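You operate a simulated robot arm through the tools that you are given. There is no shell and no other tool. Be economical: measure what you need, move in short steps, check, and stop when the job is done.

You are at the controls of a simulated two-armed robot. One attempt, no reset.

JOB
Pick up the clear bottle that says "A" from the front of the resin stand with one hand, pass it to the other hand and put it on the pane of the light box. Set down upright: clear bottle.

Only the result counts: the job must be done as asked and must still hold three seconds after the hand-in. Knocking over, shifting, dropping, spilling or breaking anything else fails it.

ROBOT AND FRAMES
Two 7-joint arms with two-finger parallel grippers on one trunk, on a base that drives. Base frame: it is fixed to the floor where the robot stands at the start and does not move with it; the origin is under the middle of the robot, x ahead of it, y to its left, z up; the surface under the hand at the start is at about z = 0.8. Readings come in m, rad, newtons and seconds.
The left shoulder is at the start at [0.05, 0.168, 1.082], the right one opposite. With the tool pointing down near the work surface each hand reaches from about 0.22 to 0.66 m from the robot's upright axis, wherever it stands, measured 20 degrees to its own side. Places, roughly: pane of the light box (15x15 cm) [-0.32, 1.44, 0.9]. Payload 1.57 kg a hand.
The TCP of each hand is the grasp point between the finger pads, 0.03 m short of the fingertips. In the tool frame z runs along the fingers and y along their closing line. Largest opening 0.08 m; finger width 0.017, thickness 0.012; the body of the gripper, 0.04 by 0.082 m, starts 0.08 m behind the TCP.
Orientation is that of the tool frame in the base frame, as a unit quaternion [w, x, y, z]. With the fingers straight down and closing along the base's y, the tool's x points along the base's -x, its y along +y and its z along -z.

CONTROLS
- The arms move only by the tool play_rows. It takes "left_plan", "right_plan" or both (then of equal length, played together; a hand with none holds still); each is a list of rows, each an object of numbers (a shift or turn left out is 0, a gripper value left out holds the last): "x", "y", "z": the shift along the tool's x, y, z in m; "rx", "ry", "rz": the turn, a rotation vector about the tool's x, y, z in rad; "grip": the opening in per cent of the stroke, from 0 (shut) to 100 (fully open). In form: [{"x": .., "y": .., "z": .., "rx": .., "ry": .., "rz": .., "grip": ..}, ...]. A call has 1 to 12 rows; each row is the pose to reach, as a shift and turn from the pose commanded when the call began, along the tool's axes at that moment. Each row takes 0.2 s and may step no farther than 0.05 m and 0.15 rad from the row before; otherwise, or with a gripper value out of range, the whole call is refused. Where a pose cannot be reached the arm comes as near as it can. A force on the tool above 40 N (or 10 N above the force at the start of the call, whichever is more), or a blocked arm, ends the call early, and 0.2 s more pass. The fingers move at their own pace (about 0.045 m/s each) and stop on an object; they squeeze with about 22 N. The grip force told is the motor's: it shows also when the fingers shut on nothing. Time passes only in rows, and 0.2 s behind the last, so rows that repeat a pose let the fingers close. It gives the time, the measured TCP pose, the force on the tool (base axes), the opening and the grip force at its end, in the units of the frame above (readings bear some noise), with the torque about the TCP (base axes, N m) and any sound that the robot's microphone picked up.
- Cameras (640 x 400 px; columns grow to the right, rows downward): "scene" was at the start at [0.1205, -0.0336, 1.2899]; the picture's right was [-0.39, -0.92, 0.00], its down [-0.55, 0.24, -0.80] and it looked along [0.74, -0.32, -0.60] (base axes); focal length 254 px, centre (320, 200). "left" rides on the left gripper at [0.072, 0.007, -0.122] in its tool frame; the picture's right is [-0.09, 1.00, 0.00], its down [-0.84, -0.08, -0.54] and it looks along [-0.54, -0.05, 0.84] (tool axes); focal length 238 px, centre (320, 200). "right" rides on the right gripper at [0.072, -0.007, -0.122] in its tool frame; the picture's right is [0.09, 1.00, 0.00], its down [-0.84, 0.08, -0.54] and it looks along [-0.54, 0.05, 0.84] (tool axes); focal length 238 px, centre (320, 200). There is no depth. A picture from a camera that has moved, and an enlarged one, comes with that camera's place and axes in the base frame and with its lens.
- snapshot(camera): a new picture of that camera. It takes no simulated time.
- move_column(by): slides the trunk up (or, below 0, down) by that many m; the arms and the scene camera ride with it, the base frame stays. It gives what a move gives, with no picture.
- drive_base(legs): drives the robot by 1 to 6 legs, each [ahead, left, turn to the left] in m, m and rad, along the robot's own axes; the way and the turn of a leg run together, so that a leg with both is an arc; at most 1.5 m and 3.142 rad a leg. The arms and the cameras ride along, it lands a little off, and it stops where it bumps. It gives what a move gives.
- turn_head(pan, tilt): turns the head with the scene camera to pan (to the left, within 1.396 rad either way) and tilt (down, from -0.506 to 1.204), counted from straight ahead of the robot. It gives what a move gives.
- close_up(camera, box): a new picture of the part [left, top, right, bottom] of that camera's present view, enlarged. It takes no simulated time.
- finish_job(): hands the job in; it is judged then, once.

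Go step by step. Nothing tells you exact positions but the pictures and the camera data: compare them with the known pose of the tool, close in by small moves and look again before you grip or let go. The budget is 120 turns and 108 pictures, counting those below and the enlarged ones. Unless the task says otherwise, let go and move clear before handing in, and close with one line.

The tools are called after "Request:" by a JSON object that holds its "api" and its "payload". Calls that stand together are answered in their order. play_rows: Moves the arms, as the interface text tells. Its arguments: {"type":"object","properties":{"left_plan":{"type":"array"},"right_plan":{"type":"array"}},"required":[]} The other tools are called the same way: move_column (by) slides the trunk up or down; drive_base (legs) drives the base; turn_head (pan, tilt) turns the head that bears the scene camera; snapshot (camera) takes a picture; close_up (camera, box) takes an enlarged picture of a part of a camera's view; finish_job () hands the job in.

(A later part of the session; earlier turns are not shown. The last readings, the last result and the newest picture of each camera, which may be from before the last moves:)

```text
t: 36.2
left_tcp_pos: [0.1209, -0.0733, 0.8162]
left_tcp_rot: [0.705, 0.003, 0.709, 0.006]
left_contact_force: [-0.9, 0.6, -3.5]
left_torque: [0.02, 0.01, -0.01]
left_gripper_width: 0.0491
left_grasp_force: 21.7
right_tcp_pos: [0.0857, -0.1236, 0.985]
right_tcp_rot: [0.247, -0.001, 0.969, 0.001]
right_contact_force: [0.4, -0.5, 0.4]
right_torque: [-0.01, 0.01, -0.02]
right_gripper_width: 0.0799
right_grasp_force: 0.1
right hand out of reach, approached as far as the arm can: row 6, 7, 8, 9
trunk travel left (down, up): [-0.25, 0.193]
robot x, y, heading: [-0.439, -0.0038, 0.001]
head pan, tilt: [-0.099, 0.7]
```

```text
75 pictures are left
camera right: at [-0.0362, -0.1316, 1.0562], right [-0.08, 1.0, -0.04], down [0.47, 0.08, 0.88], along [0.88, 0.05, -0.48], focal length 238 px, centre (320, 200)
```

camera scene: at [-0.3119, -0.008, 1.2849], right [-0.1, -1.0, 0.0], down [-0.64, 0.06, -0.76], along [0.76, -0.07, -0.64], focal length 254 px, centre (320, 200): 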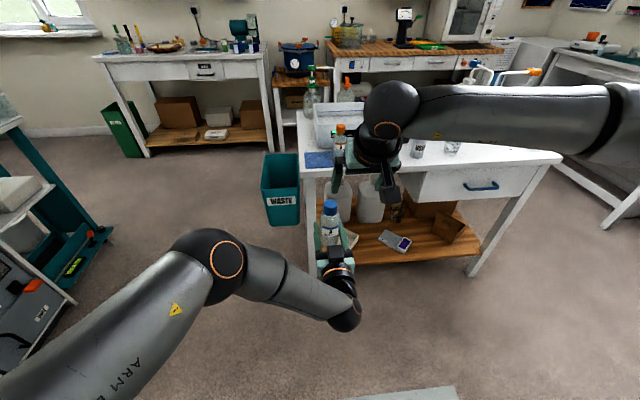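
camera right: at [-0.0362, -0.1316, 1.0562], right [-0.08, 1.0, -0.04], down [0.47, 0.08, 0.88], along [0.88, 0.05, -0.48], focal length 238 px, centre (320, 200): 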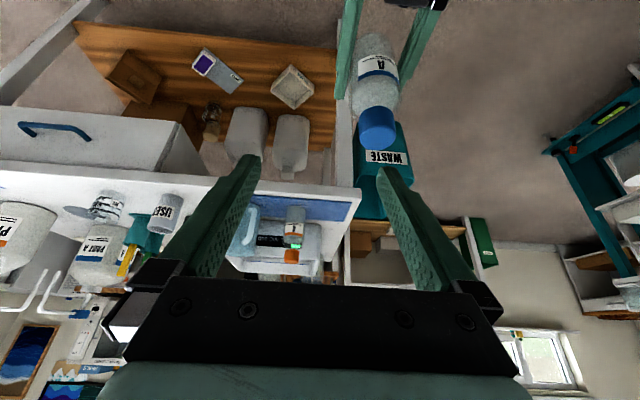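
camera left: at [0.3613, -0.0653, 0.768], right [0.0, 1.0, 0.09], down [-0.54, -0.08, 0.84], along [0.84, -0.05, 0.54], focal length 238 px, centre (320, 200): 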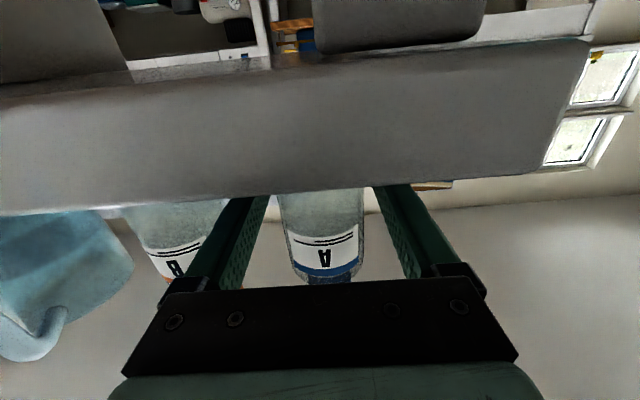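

Closer. I'll pitch the right hand a bit more and yaw it left so its wrist sits nearer its own shoulder, then go to the bottle axis again.

Request:
{"api": "play_rows", "payload": {"right_plan": [{"rx": -0.042, "ry": -0.0625, "rz": -0.077}, {"rx": -0.084, "ry": -0.125, "rz": -0.154}, {"rx": -0.126, "ry": -0.1875, "rz": -0.23}, {"rx": -0.168, "ry": -0.25, "rz": -0.307}, {"rx": -0.168, "ry": -0.25, "rz": -0.307, "x": -0.015, "y": 0.025, "z": 0.008}, {"rx": -0.168, "ry": -0.25, "rz": -0.307, "x": -0.0307, "y": 0.05, "z": 0.0168}, {"rx": -0.168, "ry": -0.25, "rz": -0.307, "x": -0.0307, "y": 0.05, "z": 0.0168}]}}

Request:
{"api": "snapshot", "payload": {"camera": "scene"}}

Request:
{"api": "snapshot", "payload": {"camera": "right"}}

```text
t: 37.8
left_tcp_pos: [0.1194, -0.074, 0.815]
left_tcp_rot: [0.705, 0.004, 0.709, 0.005]
left_contact_force: [0.5, 0.5, -3.7]
left_torque: [0.03, 0.01, 0.01]
left_gripper_width: 0.0492
left_grasp_force: 22.1
right_tcp_pos: [0.1176, -0.0832, 0.9864]
right_tcp_rot: [0.362, -0.169, 0.916, 0.044]
right_contact_force: [-0.5, 0.3, 0.5]
right_torque: [0.0, -0.04, -0.01]
right_gripper_width: 0.08
right_grasp_force: 0.1
right hand out of reach, approached as far as the arm can: row 6, 7
trunk travel left (down, up): [-0.25, 0.193]
robot x, y, heading: [-0.4387, -0.0028, 0.005]
head pan, tilt: [-0.099, 0.7]
```

```text
74 pictures are left
camera scene: at [-0.3117, -0.0081, 1.2849], right [-0.1, -1.0, 0.0], down [-0.64, 0.06, -0.76], along [0.76, -0.07, -0.64], focal length 254 px, centre (320, 200)
```

scene: 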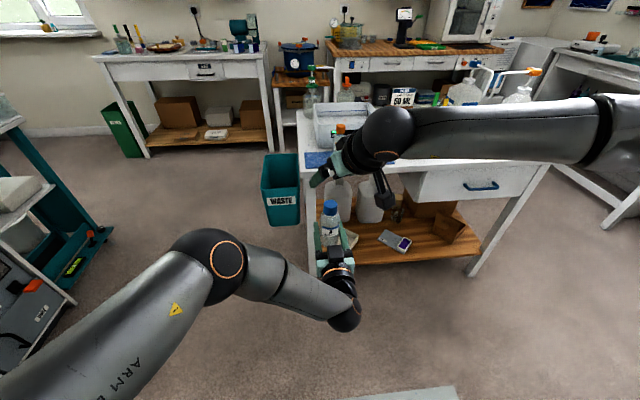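

```text
73 pictures are left
camera right: at [-0.0092, -0.1339, 1.0269], right [-0.4, 0.91, -0.1], down [0.19, 0.2, 0.96], along [0.89, 0.37, -0.25], focal length 238 px, centre (320, 200)
```

right: 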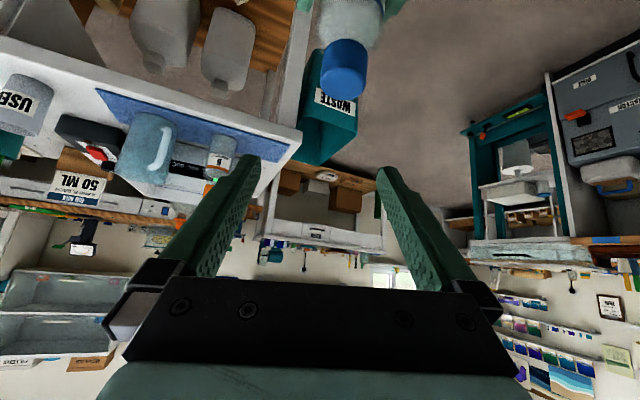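

The right hand is nearly above the bottle with a ~43° pitch. I'll grip the cap, which stays clear of the left fingers, so I'm zooming in for precise positions.

Request:
{"api": "close_up", "payload": {"camera": "right", "box": [240, 0, 440, 150]}}

Request:
{"api": "close_up", "payload": {"camera": "scene", "box": [280, 130, 400, 290]}}

```text
2.67 times, centred on (340, 75) of right
camera zoom: at [-0.0092, -0.1339, 1.0269], right [-0.4, 0.91, -0.1], down [0.19, 0.2, 0.96], along [0.89, 0.37, -0.25], focal length 636 px, centre (267, 533)
```

zoom: 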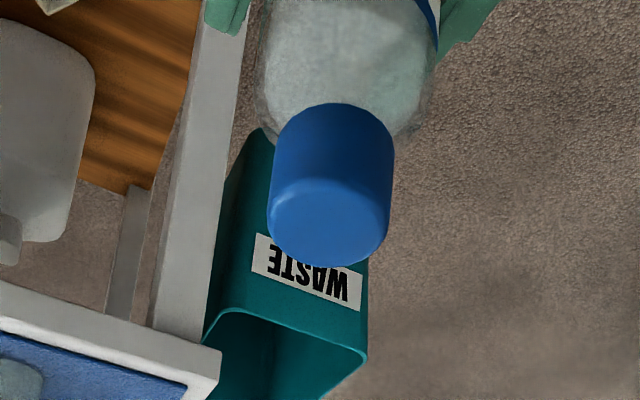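

```text
2.50 times, centred on (340, 210) of scene
camera zoom: at [-0.3117, -0.0081, 1.2849], right [-0.1, -1.0, 0.0], down [-0.64, 0.06, -0.76], along [0.76, -0.07, -0.64], focal length 634 px, centre (270, 175)
```

zoom: 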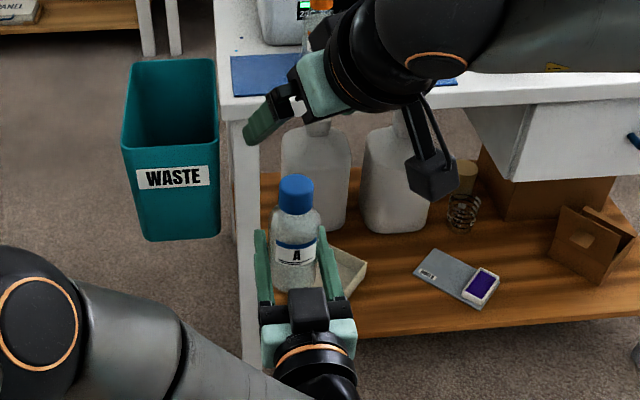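

The cap axis is about [0.118, -0.0735] with its top near 0.91. Going halfway down, then checking.

Request:
{"api": "play_rows", "payload": {"right_plan": [{"x": 0.008, "y": 0.006, "z": 0.01}, {"x": 0.018, "y": 0.0105, "z": 0.0225}, {"x": 0.028, "y": 0.011, "z": 0.0335}, {"x": 0.028, "y": 0.011, "z": 0.0335}]}}

Request:
{"api": "snapshot", "payload": {"camera": "right"}}

Request:
{"api": "close_up", "payload": {"camera": "scene", "box": [280, 130, 400, 290]}}

```text
t: 38.8
left_tcp_pos: [0.1198, -0.074, 0.8157]
left_tcp_rot: [0.705, 0.003, 0.709, 0.006]
left_contact_force: [-0.1, -0.4, -3.5]
left_torque: [0.03, -0.02, 0.03]
left_gripper_width: 0.0492
left_grasp_force: 21.4
right_tcp_pos: [0.1083, -0.0886, 0.9469]
right_tcp_rot: [0.361, -0.169, 0.916, 0.044]
right_contact_force: [0.1, 0.9, 0.0]
right_torque: [0.02, -0.03, -0.03]
right_gripper_width: 0.0801
right_grasp_force: 0.0
right hand out of reach, approached as far as the arm can: row 1, 2, 3, 4
trunk travel left (down, up): [-0.25, 0.193]
robot x, y, heading: [-0.4365, 0.0014, -0.002]
head pan, tilt: [-0.099, 0.7]
```

```text
70 pictures are left
camera right: at [-0.0173, -0.139, 0.987], right [-0.4, 0.91, -0.1], down [0.19, 0.19, 0.96], along [0.89, 0.37, -0.25], focal length 238 px, centre (320, 200)
```

right: 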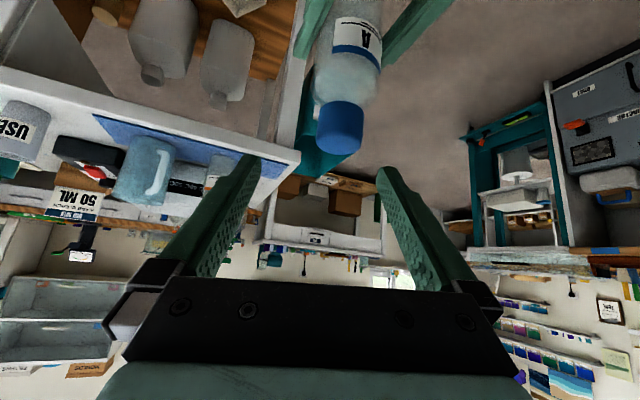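

```text
2.50 times, centred on (340, 210) of scene
camera zoom: at [-0.3119, -0.008, 1.2849], right [-0.1, -1.0, 0.0], down [-0.64, 0.06, -0.76], along [0.76, -0.07, -0.64], focal length 634 px, centre (270, 175)
```

zoom: 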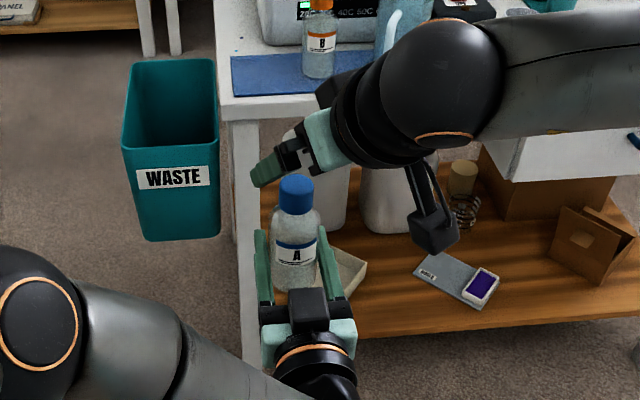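

Lowering makes the reach worse, so it's a wrist limit rather than arm length. I'll back the right hand off along its tool axis and bring the bottle up and closer, so the pitched hand can come in along its own axis.

Request:
{"api": "play_rows", "payload": {"right_plan": [{"z": -0.03}, {"z": -0.06}, {"z": -0.09}, {"z": -0.12}, {"z": -0.15}, {"z": -0.15}]}}

Request:
{"api": "play_rows", "payload": {"left_plan": [{"x": -0.03}, {"x": -0.06, "z": -0.02}, {"x": -0.09, "z": -0.04}, {"x": -0.1, "z": -0.055}, {"x": -0.1, "z": -0.055}]}}

Request:
{"api": "snapshot", "payload": {"camera": "scene"}}

Request:
{"api": "snapshot", "payload": {"camera": "right"}}

```text
t: 40.2
left_tcp_pos: [0.1206, -0.0729, 0.8169]
left_tcp_rot: [0.705, 0.003, 0.709, 0.006]
left_contact_force: [-0.1, 0.0, -3.0]
left_torque: [-0.01, 0.01, 0.03]
left_gripper_width: 0.0493
left_grasp_force: 21.8
right_tcp_pos: [0.0106, -0.119, 1.0564]
right_tcp_rot: [0.362, -0.169, 0.916, 0.044]
right_contact_force: [-0.1, 1.0, -0.4]
right_torque: [-0.03, -0.01, -0.02]
right_gripper_width: 0.0798
right_grasp_force: 0.0
trunk travel left (down, up): [-0.25, 0.193]
robot x, y, heading: [-0.4358, 0.0004, 0.001]
head pan, tilt: [-0.099, 0.7]
```

```text
t: 41.4
left_tcp_pos: [0.065, -0.0756, 0.9159]
left_tcp_rot: [0.707, 0.004, 0.707, 0.005]
left_contact_force: [0.2, 0.1, -4.1]
left_torque: [-0.02, -0.01, 0.02]
left_gripper_width: 0.0492
left_grasp_force: 22.4
right_tcp_pos: [0.0103, -0.1195, 1.0573]
right_tcp_rot: [0.361, -0.169, 0.916, 0.044]
right_contact_force: [-0.7, -0.3, 0.5]
right_torque: [0.01, -0.01, 0.02]
right_gripper_width: 0.08
right_grasp_force: 0.1
trunk travel left (down, up): [-0.25, 0.193]
robot x, y, heading: [-0.436, 0.0028, 0.002]
head pan, tilt: [-0.099, 0.7]
```

```text
68 pictures are left
camera scene: at [-0.3119, -0.008, 1.2849], right [-0.1, -1.0, 0.0], down [-0.64, 0.06, -0.76], along [0.76, -0.07, -0.64], focal length 254 px, centre (320, 200)
```

scene: 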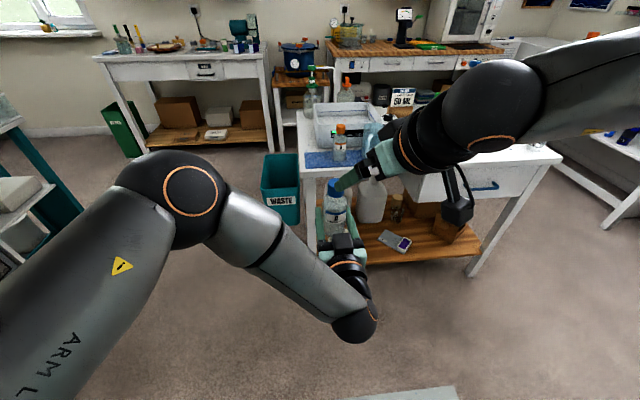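

```text
67 pictures are left
camera right: at [-0.1148, -0.1698, 1.0973], right [-0.4, 0.91, -0.1], down [0.19, 0.2, 0.96], along [0.89, 0.37, -0.25], focal length 238 px, centre (320, 200)
```

right: 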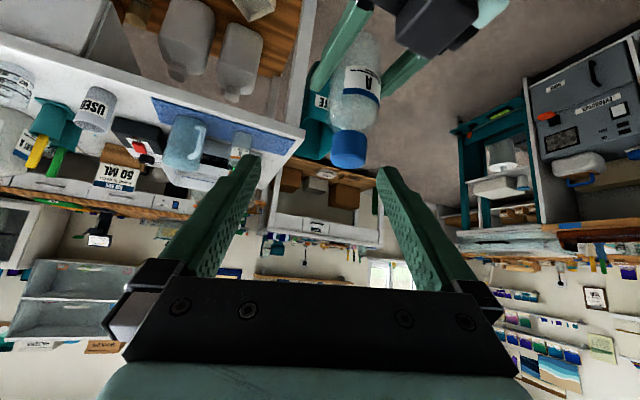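

The estimate matches the right camera: cap centre at about [0.065, -0.074, 0.994]. Lining up, then moving in along the tool axis.

Request:
{"api": "play_rows", "payload": {"right_plan": [{"x": -0.002, "y": 0.013}, {"x": -0.006, "y": 0.026, "z": 0.01}, {"x": -0.006, "y": 0.026, "z": 0.03}, {"x": -0.006, "y": 0.026, "z": 0.04}, {"x": -0.006, "y": 0.026, "z": 0.04}]}}

Request:
{"api": "snapshot", "payload": {"camera": "right"}}

Request:
{"api": "close_up", "payload": {"camera": "scene", "box": [280, 130, 400, 290]}}

```text
t: 42.6
left_tcp_pos: [0.0639, -0.0739, 0.9166]
left_tcp_rot: [0.707, 0.004, 0.707, 0.005]
left_contact_force: [0.1, 0.6, -3.0]
left_torque: [0.01, 0.0, 0.01]
left_gripper_width: 0.0494
left_grasp_force: 21.9
right_tcp_pos: [0.0318, -0.0845, 1.0308]
right_tcp_rot: [0.362, -0.169, 0.916, 0.044]
right_contact_force: [-0.8, -0.3, 0.0]
right_torque: [0.0, -0.02, -0.01]
right_gripper_width: 0.0798
right_grasp_force: 0.0
trunk travel left (down, up): [-0.25, 0.193]
robot x, y, heading: [-0.437, -0.0005, -0.002]
head pan, tilt: [-0.099, 0.7]
```

```text
66 pictures are left
camera right: at [-0.094, -0.135, 1.0713], right [-0.4, 0.91, -0.1], down [0.19, 0.19, 0.96], along [0.9, 0.37, -0.25], focal length 238 px, centre (320, 200)
```

right: 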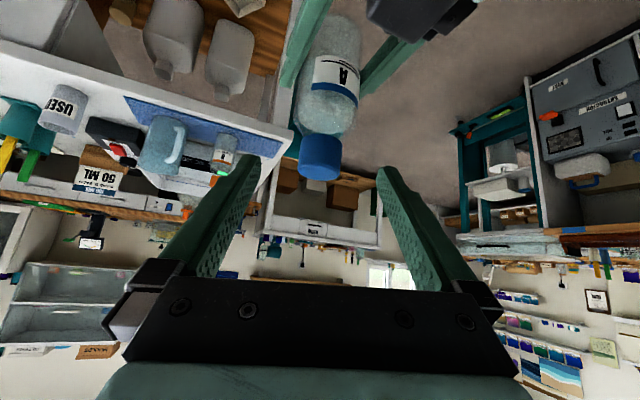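

```text
2.50 times, centred on (340, 210) of scene
camera zoom: at [-0.312, -0.008, 1.2849], right [-0.1, -1.0, 0.0], down [-0.64, 0.06, -0.76], along [0.76, -0.07, -0.64], focal length 634 px, centre (270, 175)
```

zoom: 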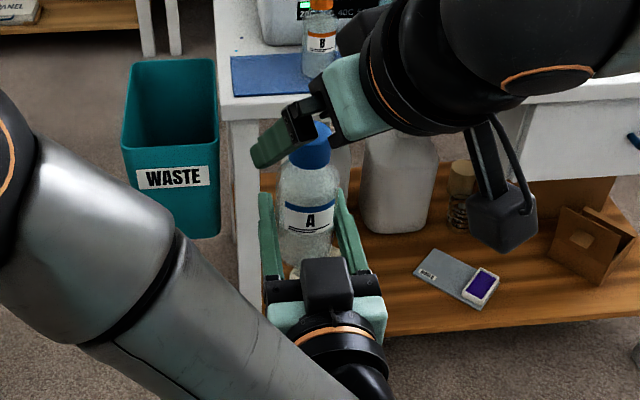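

Perfectly aligned: only about 0.05 m along the tool axis remains.

Request:
{"api": "play_rows", "payload": {"right_plan": [{"z": 0.015}, {"z": 0.03}, {"z": 0.042}, {"z": 0.05}, {"z": 0.05}]}}

Request:
{"api": "snapshot", "payload": {"camera": "right"}}

Request:
{"api": "close_up", "payload": {"camera": "scene", "box": [280, 130, 400, 290]}}

```text
t: 43.8
left_tcp_pos: [0.0648, -0.0741, 0.915]
left_tcp_rot: [0.707, 0.003, 0.707, 0.004]
left_contact_force: [-0.4, 0.7, -3.2]
left_torque: [0.0, -0.04, 0.03]
left_gripper_width: 0.0493
left_grasp_force: 22.0
right_tcp_pos: [0.0652, -0.0739, 0.993]
right_tcp_rot: [0.363, -0.169, 0.915, 0.044]
right_contact_force: [-0.4, -0.1, 0.7]
right_torque: [0.0, 0.04, -0.03]
right_gripper_width: 0.08
right_grasp_force: 0.0
trunk travel left (down, up): [-0.25, 0.193]
robot x, y, heading: [-0.4384, 0.0017, -0.002]
head pan, tilt: [-0.099, 0.7]
```

```text
64 pictures are left
camera right: at [-0.0612, -0.1251, 1.0347], right [-0.4, 0.91, -0.1], down [0.19, 0.2, 0.96], along [0.9, 0.37, -0.25], focal length 238 px, centre (320, 200)
```

right: 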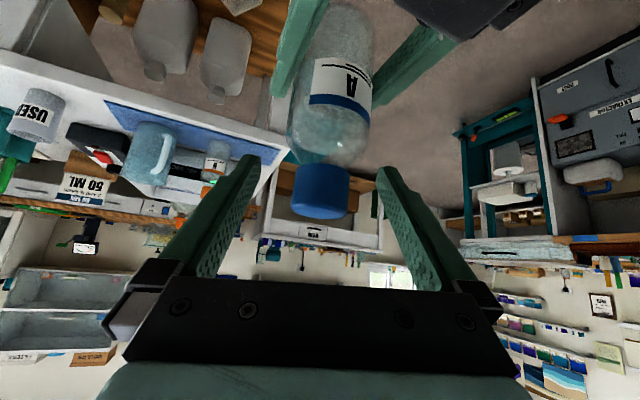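

```text
2.50 times, centred on (340, 210) of scene
camera zoom: at [-0.3119, -0.008, 1.2849], right [-0.1, -1.0, 0.0], down [-0.64, 0.06, -0.76], along [0.76, -0.07, -0.64], focal length 634 px, centre (270, 175)
```

zoom: 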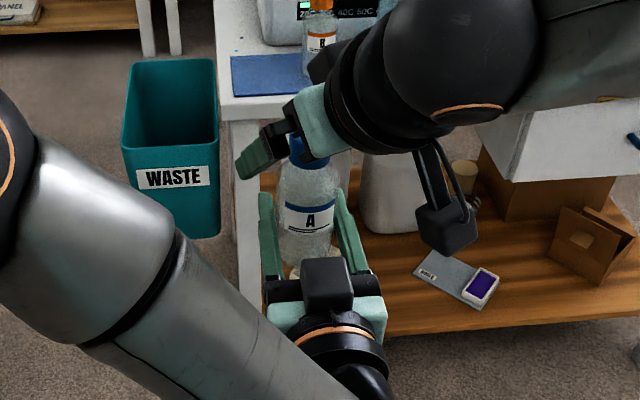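

The cap centre projects right at the right TCP. Closing the right gripper while the left holds.

Request:
{"api": "play_rows", "payload": {"right_plan": [{"grip": 50}, {"grip": 20}, {"grip": 10}, {"grip": 10}, {"grip": 10}, {"grip": 10}]}}

Request:
{"api": "snapshot", "payload": {"camera": "right"}}

```text
t: 45.2
left_tcp_pos: [0.0645, -0.0749, 0.9167]
left_tcp_rot: [0.707, 0.004, 0.707, 0.005]
left_contact_force: [-2.7, -3.8, -5.3]
left_torque: [-0.28, -0.1, 0.03]
left_gripper_width: 0.0495
left_grasp_force: 22.3
right_tcp_pos: [0.0646, -0.0738, 0.9951]
right_tcp_rot: [0.362, -0.17, 0.916, 0.045]
right_contact_force: [3.2, 4.2, 1.2]
right_torque: [0.55, -0.11, -0.01]
right_gripper_width: 0.0317
right_grasp_force: 21.9
trunk travel left (down, up): [-0.25, 0.193]
robot x, y, heading: [-0.4392, 0.0002, -0.001]
head pan, tilt: [-0.099, 0.7]
```

```text
62 pictures are left
camera right: at [-0.0613, -0.1248, 1.035], right [-0.4, 0.91, -0.1], down [0.19, 0.19, 0.96], along [0.9, 0.37, -0.25], focal length 238 px, centre (320, 200)
```

right: 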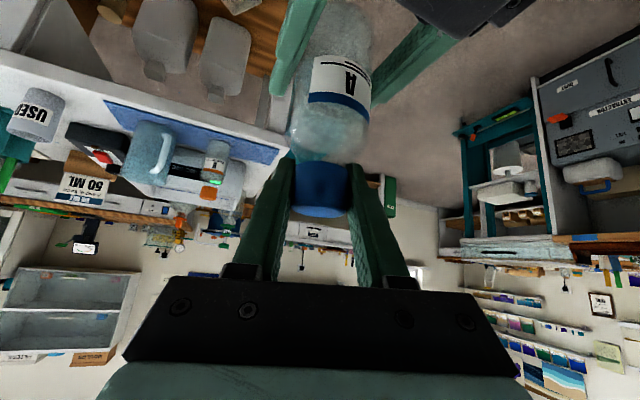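

The cap is held at 31.7 mm with 22 N. Opening the left hand in place and watching the load.

Request:
{"api": "play_rows", "payload": {"left_plan": [{"grip": 65}, {"grip": 75}, {"grip": 85}, {"grip": 85}]}}

Request:
{"api": "snapshot", "payload": {"camera": "right"}}

Request:
{"api": "close_up", "payload": {"camera": "scene", "box": [280, 130, 400, 290]}}

```text
t: 46.2
left_tcp_pos: [0.0654, -0.0745, 0.9153]
left_tcp_rot: [0.707, 0.004, 0.707, 0.004]
left_contact_force: [-0.5, 0.0, -0.1]
left_torque: [-0.02, 0.01, -0.02]
left_gripper_width: 0.0676
left_grasp_force: 0.0
right_tcp_pos: [0.0651, -0.0742, 0.9941]
right_tcp_rot: [0.361, -0.169, 0.916, 0.044]
right_contact_force: [-0.2, 0.7, -0.7]
right_torque: [-0.01, 0.02, 0.04]
right_gripper_width: 0.0315
right_grasp_force: 22.2
trunk travel left (down, up): [-0.25, 0.193]
robot x, y, heading: [-0.4338, 0.0016, 0.005]
head pan, tilt: [-0.099, 0.7]
```

```text
61 pictures are left
camera right: at [-0.0614, -0.1251, 1.0346], right [-0.4, 0.91, -0.1], down [0.19, 0.2, 0.96], along [0.89, 0.37, -0.25], focal length 238 px, centre (320, 200)
```

right: 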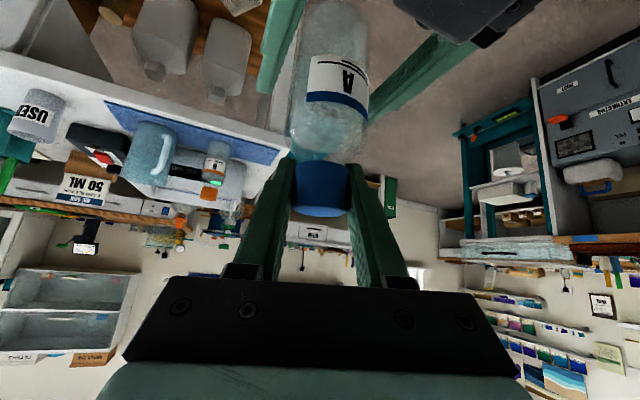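

```text
2.50 times, centred on (340, 210) of scene
camera zoom: at [-0.3119, -0.008, 1.2849], right [-0.1, -1.0, 0.0], down [-0.64, 0.06, -0.76], along [0.76, -0.07, -0.64], focal length 634 px, centre (270, 175)
```

zoom: 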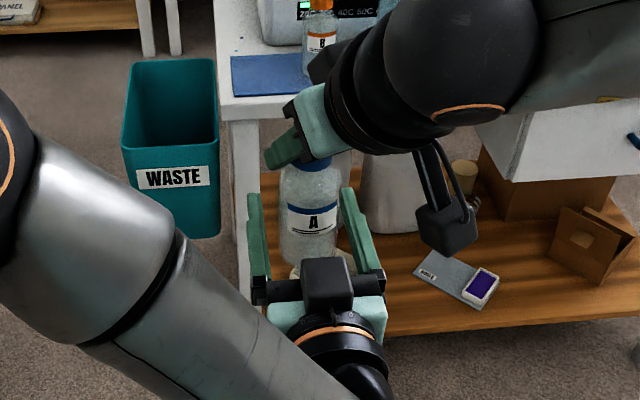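

The right hand holds the bottle alone. Separating: the bottle goes forward with the right hand while the left goes back.

Request:
{"api": "play_rows", "payload": {"left_plan": [{"z": -0.01}, {"z": -0.02}, {"z": -0.03}, {"z": -0.04}, {"z": -0.04}], "right_plan": [{"x": -0.0085, "y": -0.00425, "z": 0.0081}, {"x": -0.017, "y": -0.0085, "z": 0.0162}, {"x": -0.0255, "y": -0.0128, "z": 0.0243}, {"x": -0.0341, "y": -0.017, "z": 0.0324}, {"x": -0.0341, "y": -0.017, "z": 0.0324}]}}

Request:
{"api": "snapshot", "payload": {"camera": "scene"}}

```text
t: 47.4
left_tcp_pos: [0.025, -0.0748, 0.9143]
left_tcp_rot: [0.707, 0.003, 0.707, 0.005]
left_contact_force: [0.7, -0.4, 0.1]
left_torque: [-0.02, 0.0, 0.02]
left_gripper_width: 0.0684
left_grasp_force: 0.2
right_tcp_pos: [0.1114, -0.0803, 0.9936]
right_tcp_rot: [0.362, -0.168, 0.916, 0.044]
right_contact_force: [-0.6, -1.0, 0.5]
right_torque: [0.01, -0.05, 0.03]
right_gripper_width: 0.0313
right_grasp_force: 21.5
right hand out of reach, approached as far as the arm can: row 4, 5
trunk travel left (down, up): [-0.25, 0.193]
robot x, y, heading: [-0.4342, -0.0025, 0.003]
head pan, tilt: [-0.099, 0.7]
```

```text
59 pictures are left
camera scene: at [-0.3119, -0.008, 1.2849], right [-0.1, -1.0, 0.0], down [-0.64, 0.06, -0.76], along [0.76, -0.07, -0.64], focal length 254 px, centre (320, 200)
```

scene: 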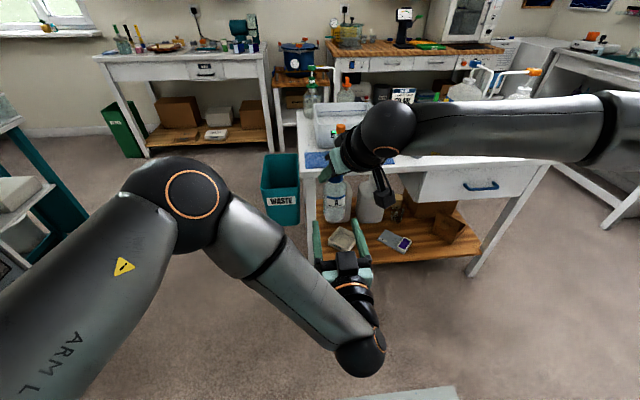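

Handed over. Now I separate the arms sideways and check that the bottle is upright in the right hand.

Request:
{"api": "play_rows", "payload": {"left_plan": [{"y": 0.04}, {"y": 0.08}, {"y": 0.12}, {"y": 0.16}, {"y": 0.2}, {"y": 0.2, "x": -0.03}], "right_plan": [{"x": 0.003, "y": -0.025, "z": -0.01}, {"x": 0.006, "y": -0.05, "z": -0.02}, {"x": 0.01, "y": -0.075, "z": -0.03}, {"x": 0.013, "y": -0.1, "z": -0.04}, {"x": 0.0158, "y": -0.1233, "z": -0.0485}, {"x": 0.0158, "y": -0.1233, "z": -0.0485}]}}

Request:
{"api": "turn_head", "payload": {"pan": -0.4, "tilt": 0.5}}

Request:
{"api": "snapshot", "payload": {"camera": "scene"}}

Request:
{"api": "snapshot", "payload": {"camera": "right"}}

```text
t: 48.8
left_tcp_pos: [0.0163, 0.1026, 0.9595]
left_tcp_rot: [0.707, 0.002, 0.707, 0.006]
left_contact_force: [0.1, -0.3, 0.7]
left_torque: [0.01, 0.0, -0.03]
left_gripper_width: 0.068
left_grasp_force: 0.0
left hand out of reach, approached as far as the arm can: row 4, 5, 6
right_tcp_pos: [0.1118, -0.2092, 1.0238]
right_tcp_rot: [0.362, -0.17, 0.915, 0.045]
right_contact_force: [-0.3, 0.6, -2.2]
right_torque: [0.01, -0.05, -0.01]
right_gripper_width: 0.0313
right_grasp_force: 22.2
trunk travel left (down, up): [-0.25, 0.193]
robot x, y, heading: [-0.4348, -0.0039, 0.005]
head pan, tilt: [-0.099, 0.7]
```

```text
t: 49.6
left_tcp_pos: [0.0189, 0.1011, 0.9598]
left_tcp_rot: [0.707, 0.003, 0.707, 0.006]
left_contact_force: [-0.8, 1.1, -0.1]
left_torque: [0.02, -0.04, 0.0]
left_gripper_width: 0.0679
left_grasp_force: 0.1
right_tcp_pos: [0.1101, -0.2087, 1.0244]
right_tcp_rot: [0.362, -0.169, 0.916, 0.044]
right_contact_force: [-0.7, -0.2, -2.2]
right_torque: [-0.02, -0.04, 0.01]
right_gripper_width: 0.0314
right_grasp_force: 21.9
trunk travel left (down, up): [-0.25, 0.193]
robot x, y, heading: [-0.4332, -0.0012, 0.002]
head pan, tilt: [-0.4, 0.499]
```

```text
58 pictures are left
camera scene: at [-0.3125, -0.035, 1.3026], right [-0.39, -0.92, 0.0], down [-0.44, 0.19, -0.88], along [0.81, -0.34, -0.48], focal length 254 px, centre (320, 200)
```

scene: 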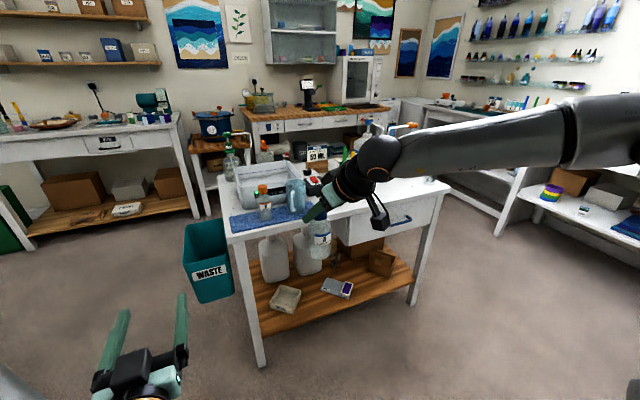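

```text
57 pictures are left
camera right: at [-0.0144, -0.2602, 1.0654], right [-0.4, 0.91, -0.1], down [0.19, 0.2, 0.96], along [0.89, 0.37, -0.25], focal length 238 px, centre (320, 200)
```

right: 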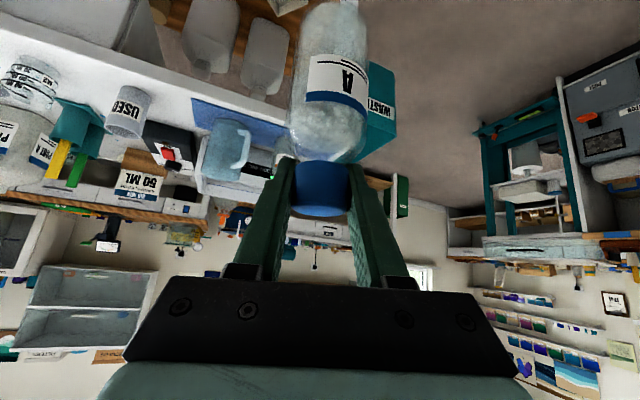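

Weight is on the right hand (2.2 N) and the bottle hangs straight. I'll fold the left hand back to point down, high and to the left, then look toward the light box.

Request:
{"api": "play_rows", "payload": {"left_plan": [{"ry": 0.13, "x": -0.013, "y": 0.012}, {"ry": 0.26, "x": -0.026, "y": 0.025}, {"ry": 0.39, "x": -0.04, "y": 0.037}, {"ry": 0.52, "x": -0.053, "y": 0.05}, {"ry": 0.65, "x": -0.066, "y": 0.062}, {"ry": 0.78, "x": -0.08, "y": 0.075}, {"ry": 0.91, "x": -0.093, "y": 0.087}, {"ry": 1.04, "x": -0.106, "y": 0.1}, {"ry": 1.17, "x": -0.12, "y": 0.112}, {"ry": 1.3, "x": -0.133, "y": 0.125}, {"ry": 1.43, "x": -0.146, "y": 0.137}, {"ry": 1.57, "x": -0.16, "y": 0.15}]}}

Request:
{"api": "turn_head", "payload": {"pan": 1.35, "tilt": 0.45}}

Request:
{"api": "snapshot", "payload": {"camera": "scene"}}

```text
t: 52.2
left_tcp_pos: [0.0159, 0.2491, 1.1223]
left_tcp_rot: [-0.002, 0.0, 1.0, 0.006]
left_contact_force: [-0.1, -0.6, -0.1]
left_torque: [0.05, 0.0, -0.04]
left_gripper_width: 0.0682
left_grasp_force: 0.1
right_tcp_pos: [0.111, -0.2095, 1.0253]
right_tcp_rot: [0.362, -0.169, 0.916, 0.044]
right_contact_force: [0.1, 0.3, -2.7]
right_torque: [0.0, -0.01, -0.02]
right_gripper_width: 0.0312
right_grasp_force: 22.0
trunk travel left (down, up): [-0.25, 0.193]
robot x, y, heading: [-0.4385, -0.0018, 0.002]
head pan, tilt: [-0.4, 0.499]
```

```text
t: 54.0
left_tcp_pos: [0.0161, 0.2479, 1.1222]
left_tcp_rot: [0.002, 0.0, 1.0, 0.006]
left_contact_force: [-0.6, 0.2, 1.2]
left_torque: [0.0, -0.01, -0.02]
left_gripper_width: 0.068
left_grasp_force: 0.0
right_tcp_pos: [0.1103, -0.2095, 1.0248]
right_tcp_rot: [0.361, -0.169, 0.916, 0.043]
right_contact_force: [-0.6, 0.8, -3.4]
right_torque: [0.05, -0.01, -0.01]
right_gripper_width: 0.0313
right_grasp_force: 22.0
trunk travel left (down, up): [-0.25, 0.193]
robot x, y, heading: [-0.4361, -0.0008, 0.001]
head pan, tilt: [1.349, 0.45]
```

```text
56 pictures are left
camera scene: at [-0.3764, 0.0899, 1.3071], right [0.98, -0.22, 0.0], down [-0.1, -0.42, -0.9], along [0.2, 0.88, -0.44], focal length 254 px, centre (320, 200)
```

scene: 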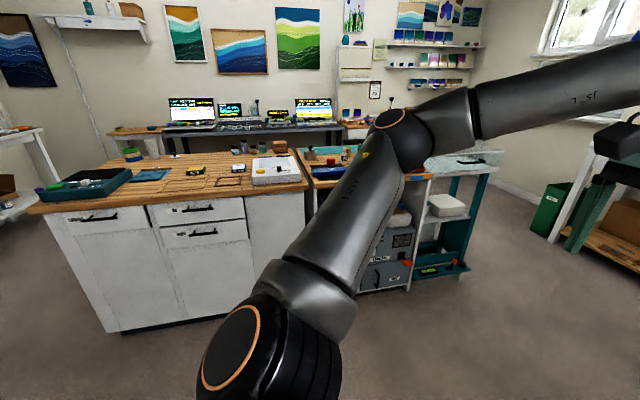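

Request:
{"api": "close_up", "payload": {"camera": "scene", "box": [180, 120, 380, 245]}}

```text
3.20 times, centred on (280, 182) of scene
camera zoom: at [-0.3764, 0.0899, 1.3071], right [0.98, -0.22, 0.0], down [-0.1, -0.42, -0.9], along [0.2, 0.88, -0.44], focal length 812 px, centre (448, 256)
```

zoom: 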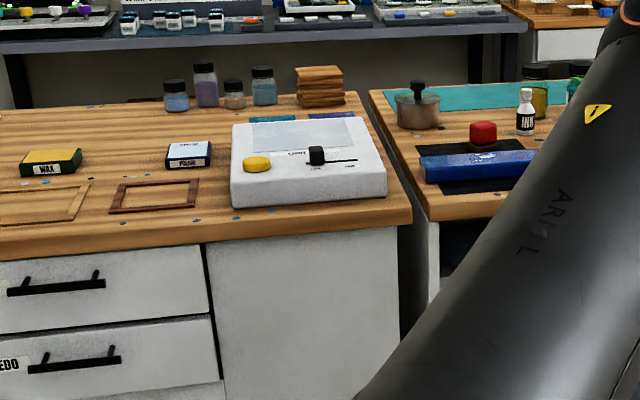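

That matches the given place: the pane is at the back of the white box on the wooden counter, with a knob and slider in front. I'll raise the trunk for clearance and turn left partway, then look.

Request:
{"api": "move_column", "payload": {"by": 0.1}}

Request:
{"api": "drive_base", "payload": {"legs": [[0, 0, 0.8]]}}

Request:
{"api": "snapshot", "payload": {"camera": "scene"}}

Request:
{"api": "snapshot", "payload": {"camera": "right"}}

```text
t: 55.3
left_tcp_pos: [0.0172, 0.2491, 1.2211]
left_tcp_rot: [0.002, 0.0, 1.0, 0.006]
left_contact_force: [-0.3, 0.0, 0.2]
left_torque: [0.0, 0.0, 0.0]
left_gripper_width: 0.0677
left_grasp_force: 0.0
right_tcp_pos: [0.1117, -0.2093, 1.1242]
right_tcp_rot: [0.362, -0.169, 0.916, 0.044]
right_contact_force: [-0.2, 0.1, -3.5]
right_torque: [0.03, -0.01, 0.02]
right_gripper_width: 0.031
right_grasp_force: 22.1
trunk travel left (down, up): [-0.35, 0.093]
robot x, y, heading: [-0.4402, -0.0027, 0.002]
head pan, tilt: [1.349, 0.45]
```

```text
t: 57.8
left_tcp_pos: [-0.2959, 0.4983, 1.2225]
left_tcp_rot: [-0.002, -0.387, 0.922, 0.005]
left_contact_force: [-0.3, 0.6, 0.1]
left_torque: [0.01, -0.04, -0.01]
left_gripper_width: 0.068
left_grasp_force: 0.1
right_tcp_pos: [0.0966, 0.2431, 1.1252]
right_tcp_rot: [0.317, -0.509, 0.78, 0.179]
right_contact_force: [0.6, 0.4, -2.2]
right_torque: [0.0, -0.01, 0.01]
right_gripper_width: 0.0311
right_grasp_force: 21.9
trunk travel left (down, up): [-0.35, 0.093]
robot x, y, heading: [-0.4352, 0.0011, 0.8]
head pan, tilt: [1.349, 0.45]
```

```text
54 pictures are left
camera scene: at [-0.4584, 0.1063, 1.4071], right [0.84, 0.54, 0.0], down [0.24, -0.37, -0.9], along [-0.49, 0.76, -0.44], focal length 254 px, centre (320, 200)
```

scene: 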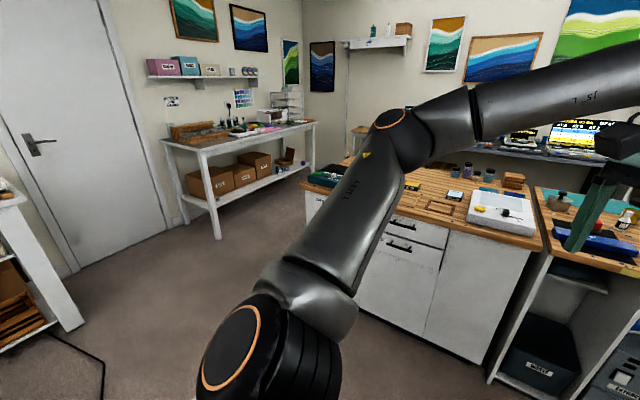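

```text
53 pictures are left
camera right: at [0.0445, 0.1188, 1.1655], right [-0.93, 0.35, -0.1], down [0.0, 0.27, 0.96], along [0.37, 0.9, -0.25], focal length 238 px, centre (320, 200)
```

right: 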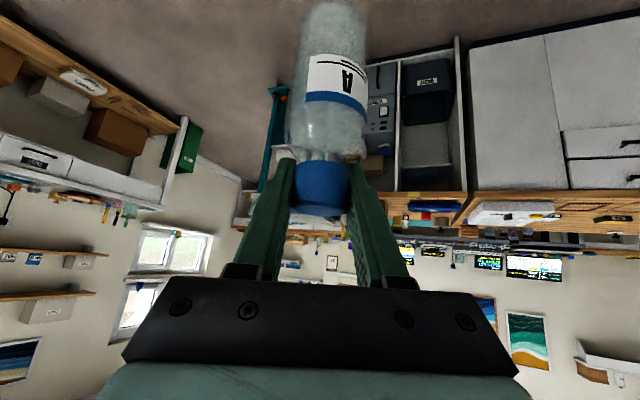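

The way is clear. Finishing the turn, then driving partway to the counter.

Request:
{"api": "drive_base", "payload": {"legs": [[0, 0, 0.77], [0.6, 0.1, 0]]}}

Request:
{"api": "turn_head", "payload": {"pan": -0.25, "tilt": 0.6}}

Request:
{"api": "snapshot", "payload": {"camera": "scene"}}

Request:
{"api": "snapshot", "payload": {"camera": "left"}}

```text
t: 63.2
left_tcp_pos: [-0.7843, 1.0527, 1.2218]
left_tcp_rot: [-0.004, -0.706, 0.708, 0.005]
left_contact_force: [-0.2, 0.5, 0.6]
left_torque: [-0.02, 0.0, 0.01]
left_gripper_width: 0.068
left_grasp_force: 0.1
right_tcp_pos: [-0.3269, 1.1447, 1.1249]
right_tcp_rot: [-0.224, 0.767, -0.529, -0.286]
right_contact_force: [0.7, -0.2, -3.3]
right_torque: [0.02, 0.02, 0.02]
right_gripper_width: 0.0312
right_grasp_force: 22.1
trunk travel left (down, up): [-0.35, 0.093]
robot x, y, heading: [-0.5369, 0.5962, 1.569]
head pan, tilt: [1.349, 0.45]
```

```text
t: 64.9
left_tcp_pos: [-0.7842, 1.0517, 1.2225]
left_tcp_rot: [-0.004, -0.705, 0.709, 0.005]
left_contact_force: [0.0, -0.6, -0.1]
left_torque: [0.03, -0.02, 0.0]
left_gripper_width: 0.0682
left_grasp_force: 0.0
right_tcp_pos: [-0.3259, 1.144, 1.1239]
right_tcp_rot: [-0.225, 0.767, -0.529, -0.286]
right_contact_force: [0.8, 0.3, -2.9]
right_torque: [0.0, 0.02, -0.02]
right_gripper_width: 0.0312
right_grasp_force: 21.9
trunk travel left (down, up): [-0.35, 0.093]
robot x, y, heading: [-0.5361, 0.5996, 1.571]
head pan, tilt: [-0.25, 0.6]
```

```text
52 pictures are left
camera scene: at [-0.5134, 0.7229, 1.3936], right [0.97, -0.25, 0.0], down [-0.14, -0.55, -0.82], along [0.2, 0.8, -0.57], focal length 254 px, centre (320, 200)
```

scene: 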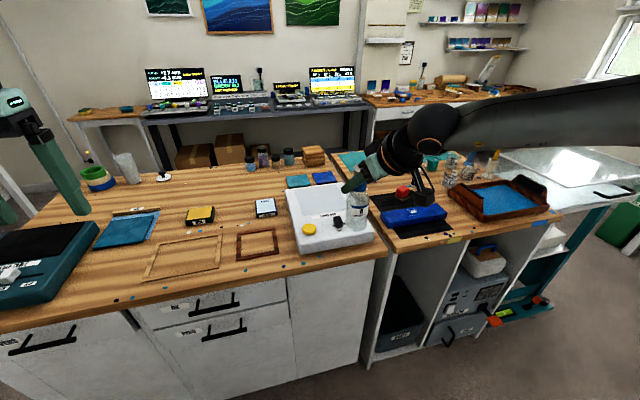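

```text
51 pictures are left
camera left: at [-0.7903, 0.9791, 1.3452], right [-1.0, 0.09, 0.01], down [0.09, 0.84, 0.54], along [0.04, 0.54, -0.84], focal length 238 px, centre (320, 200)
```

left: 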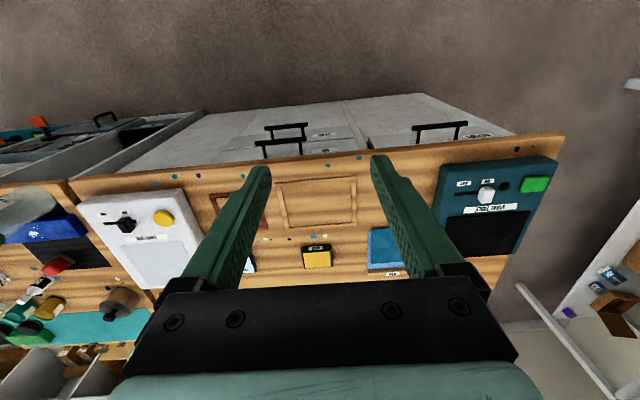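

Request:
{"api": "close_up", "payload": {"camera": "left", "box": [60, 160, 260, 300]}}

Request:
{"api": "close_up", "payload": {"camera": "scene", "box": [260, 140, 420, 270]}}

Request:
{"api": "snapshot", "payload": {"camera": "right"}}

```text
2.86 times, centred on (160, 230) of left
camera zoom: at [-0.7903, 0.9791, 1.3452], right [-1.0, 0.09, 0.01], down [0.09, 0.84, 0.54], along [0.04, 0.54, -0.84], focal length 681 px, centre (777, 114)
```

zoom: 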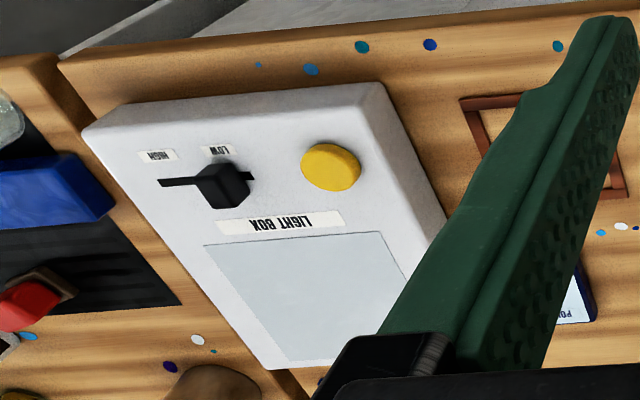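

```text
3.08 times, centred on (340, 205) of scene
camera zoom: at [-0.5134, 0.7229, 1.3936], right [0.97, -0.25, 0.0], down [-0.14, -0.55, -0.82], along [0.2, 0.8, -0.57], focal length 780 px, centre (258, 185)
```

zoom: 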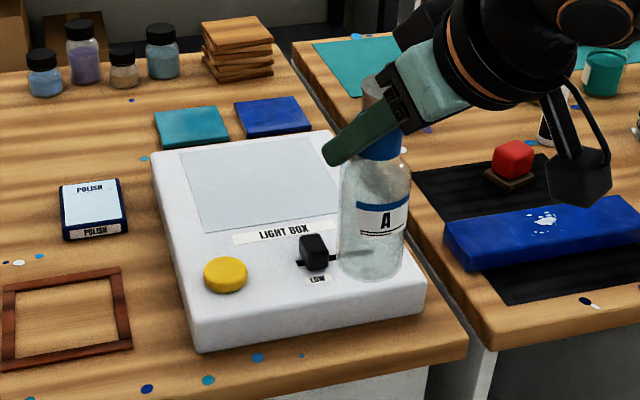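

```text
48 pictures are left
camera right: at [-0.2749, 1.0187, 1.1654], right [-0.91, -0.4, -0.1], down [-0.19, 0.19, 0.96], along [-0.36, 0.9, -0.25], focal length 238 px, centre (320, 200)
```

right: 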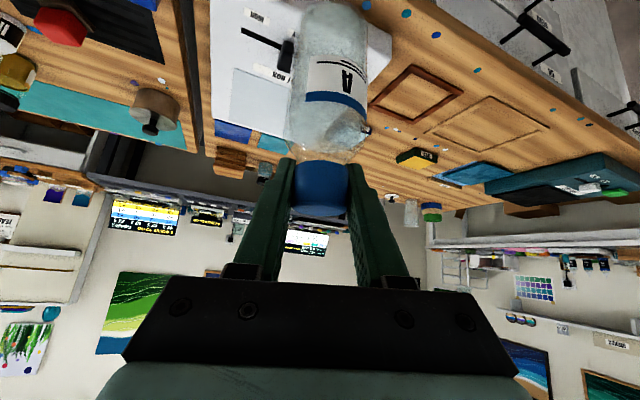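

The pane centre is about [-0.325, 1.43] and the bottle is at [-0.326, 1.144], with its base ~0.1 above the pane. Driving ahead 0.2 m with plenty of clearance.

Request:
{"api": "drive_base", "payload": {"legs": [[0.2, 0, 0]]}}

Request:
{"api": "play_rows", "payload": {"right_plan": [{"z": 0.0}]}}

Request:
{"api": "turn_head", "payload": {"pan": -0.25, "tilt": 0.7}}

Request:
{"api": "snapshot", "payload": {"camera": "scene"}}

```text
t: 66.5
left_tcp_pos: [-0.7835, 1.2488, 1.2224]
left_tcp_rot: [-0.004, -0.706, 0.709, 0.005]
left_contact_force: [-1.1, 0.5, 0.1]
left_torque: [-0.01, 0.01, 0.01]
left_gripper_width: 0.0679
left_grasp_force: 0.0
right_tcp_pos: [-0.3252, 1.3405, 1.1241]
right_tcp_rot: [-0.225, 0.766, -0.53, -0.286]
right_contact_force: [0.7, 0.0, -3.6]
right_torque: [0.0, 0.0, -0.01]
right_gripper_width: 0.0314
right_grasp_force: 22.3
trunk travel left (down, up): [-0.35, 0.093]
robot x, y, heading: [-0.5397, 0.7916, 1.568]
head pan, tilt: [-0.25, 0.6]
```

```text
t: 66.9
left_tcp_pos: [-0.7842, 1.2481, 1.2229]
left_tcp_rot: [-0.004, -0.707, 0.708, 0.004]
left_contact_force: [0.1, -0.9, -0.2]
left_torque: [0.0, 0.02, 0.0]
left_gripper_width: 0.0681
left_grasp_force: 0.0
right_tcp_pos: [-0.3251, 1.3402, 1.1234]
right_tcp_rot: [-0.224, 0.766, -0.53, -0.286]
right_contact_force: [0.0, 0.2, -2.9]
right_torque: [0.02, 0.01, 0.01]
right_gripper_width: 0.0311
right_grasp_force: 22.2
trunk travel left (down, up): [-0.35, 0.093]
robot x, y, heading: [-0.534, 0.7957, 1.567]
head pan, tilt: [-0.25, 0.6]
```

```text
t: 67.6
left_tcp_pos: [-0.7833, 1.2474, 1.2228]
left_tcp_rot: [-0.004, -0.706, 0.708, 0.005]
left_contact_force: [0.0, 0.1, -0.4]
left_torque: [-0.03, 0.02, -0.02]
left_gripper_width: 0.0678
left_grasp_force: 0.1
right_tcp_pos: [-0.3246, 1.3399, 1.1243]
right_tcp_rot: [-0.225, 0.766, -0.53, -0.286]
right_contact_force: [-1.0, -0.1, -2.7]
right_torque: [0.02, 0.01, -0.02]
right_gripper_width: 0.0313
right_grasp_force: 22.2
trunk travel left (down, up): [-0.35, 0.093]
robot x, y, heading: [-0.5369, 0.7942, 1.565]
head pan, tilt: [-0.25, 0.7]
```

```text
47 pictures are left
camera scene: at [-0.514, 0.9166, 1.385], right [0.97, -0.25, 0.0], down [-0.16, -0.62, -0.77], along [0.19, 0.74, -0.64], focal length 254 px, centre (320, 200)
```

scene: 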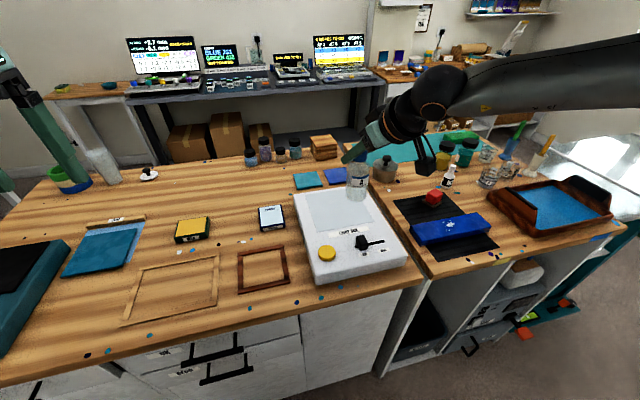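

Request:
{"api": "play_rows", "payload": {"right_plan": [{"x": -0.0145, "y": -0.0073, "z": 0.0138}, {"x": -0.029, "y": -0.0145, "z": 0.0275}, {"x": -0.0435, "y": -0.0218, "z": 0.0413}, {"x": -0.058, "y": -0.029, "z": 0.055}, {"x": -0.058, "y": -0.029, "z": 0.055}]}}

Request:
{"api": "close_up", "payload": {"camera": "scene", "box": [270, 120, 430, 290]}}

Request:
{"api": "snapshot", "payload": {"camera": "left"}}

Request:
{"api": "snapshot", "payload": {"camera": "right"}}

```text
t: 68.8
left_tcp_pos: [-0.7838, 1.248, 1.2222]
left_tcp_rot: [-0.004, -0.706, 0.708, 0.005]
left_contact_force: [-0.6, 0.4, -0.5]
left_torque: [0.01, 0.02, 0.03]
left_gripper_width: 0.0678
left_grasp_force: 0.1
right_tcp_pos: [-0.3242, 1.4249, 1.1245]
right_tcp_rot: [-0.225, 0.766, -0.53, -0.286]
right_contact_force: [-0.3, 0.9, -2.7]
right_torque: [0.03, 0.0, 0.0]
right_gripper_width: 0.0312
right_grasp_force: 21.9
trunk travel left (down, up): [-0.35, 0.093]
robot x, y, heading: [-0.535, 0.7927, 1.568]
head pan, tilt: [-0.25, 0.7]
```

```text
2.35 times, centred on (350, 205) of scene
camera zoom: at [-0.5139, 0.9164, 1.385], right [0.97, -0.25, 0.0], down [-0.16, -0.62, -0.76], along [0.19, 0.74, -0.64], focal length 597 px, centre (249, 188)
```

zoom: 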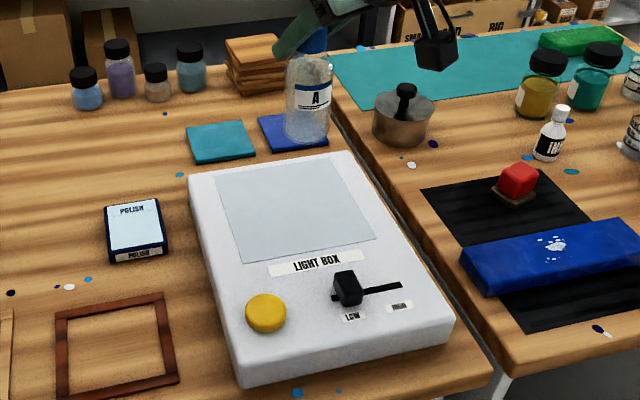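

```text
45 pictures are left
camera left: at [-0.79, 1.1759, 1.3454], right [-1.0, 0.1, 0.01], down [0.09, 0.84, 0.54], along [0.04, 0.54, -0.84], focal length 238 px, centre (320, 200)
```

left: 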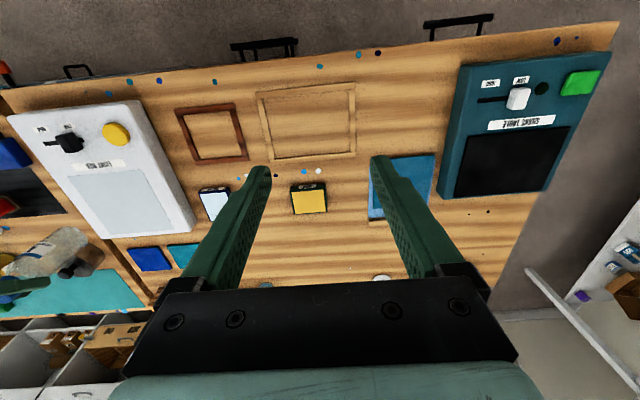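

```text
44 pictures are left
camera right: at [-0.2746, 1.3001, 1.1655], right [-0.91, -0.4, -0.1], down [-0.19, 0.19, 0.96], along [-0.36, 0.9, -0.25], focal length 238 px, centre (320, 200)
```

right: 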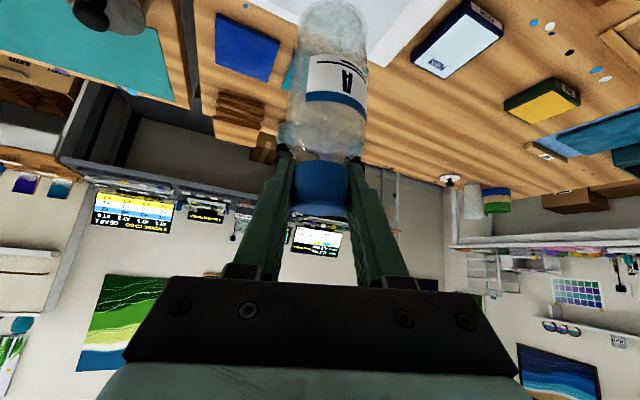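

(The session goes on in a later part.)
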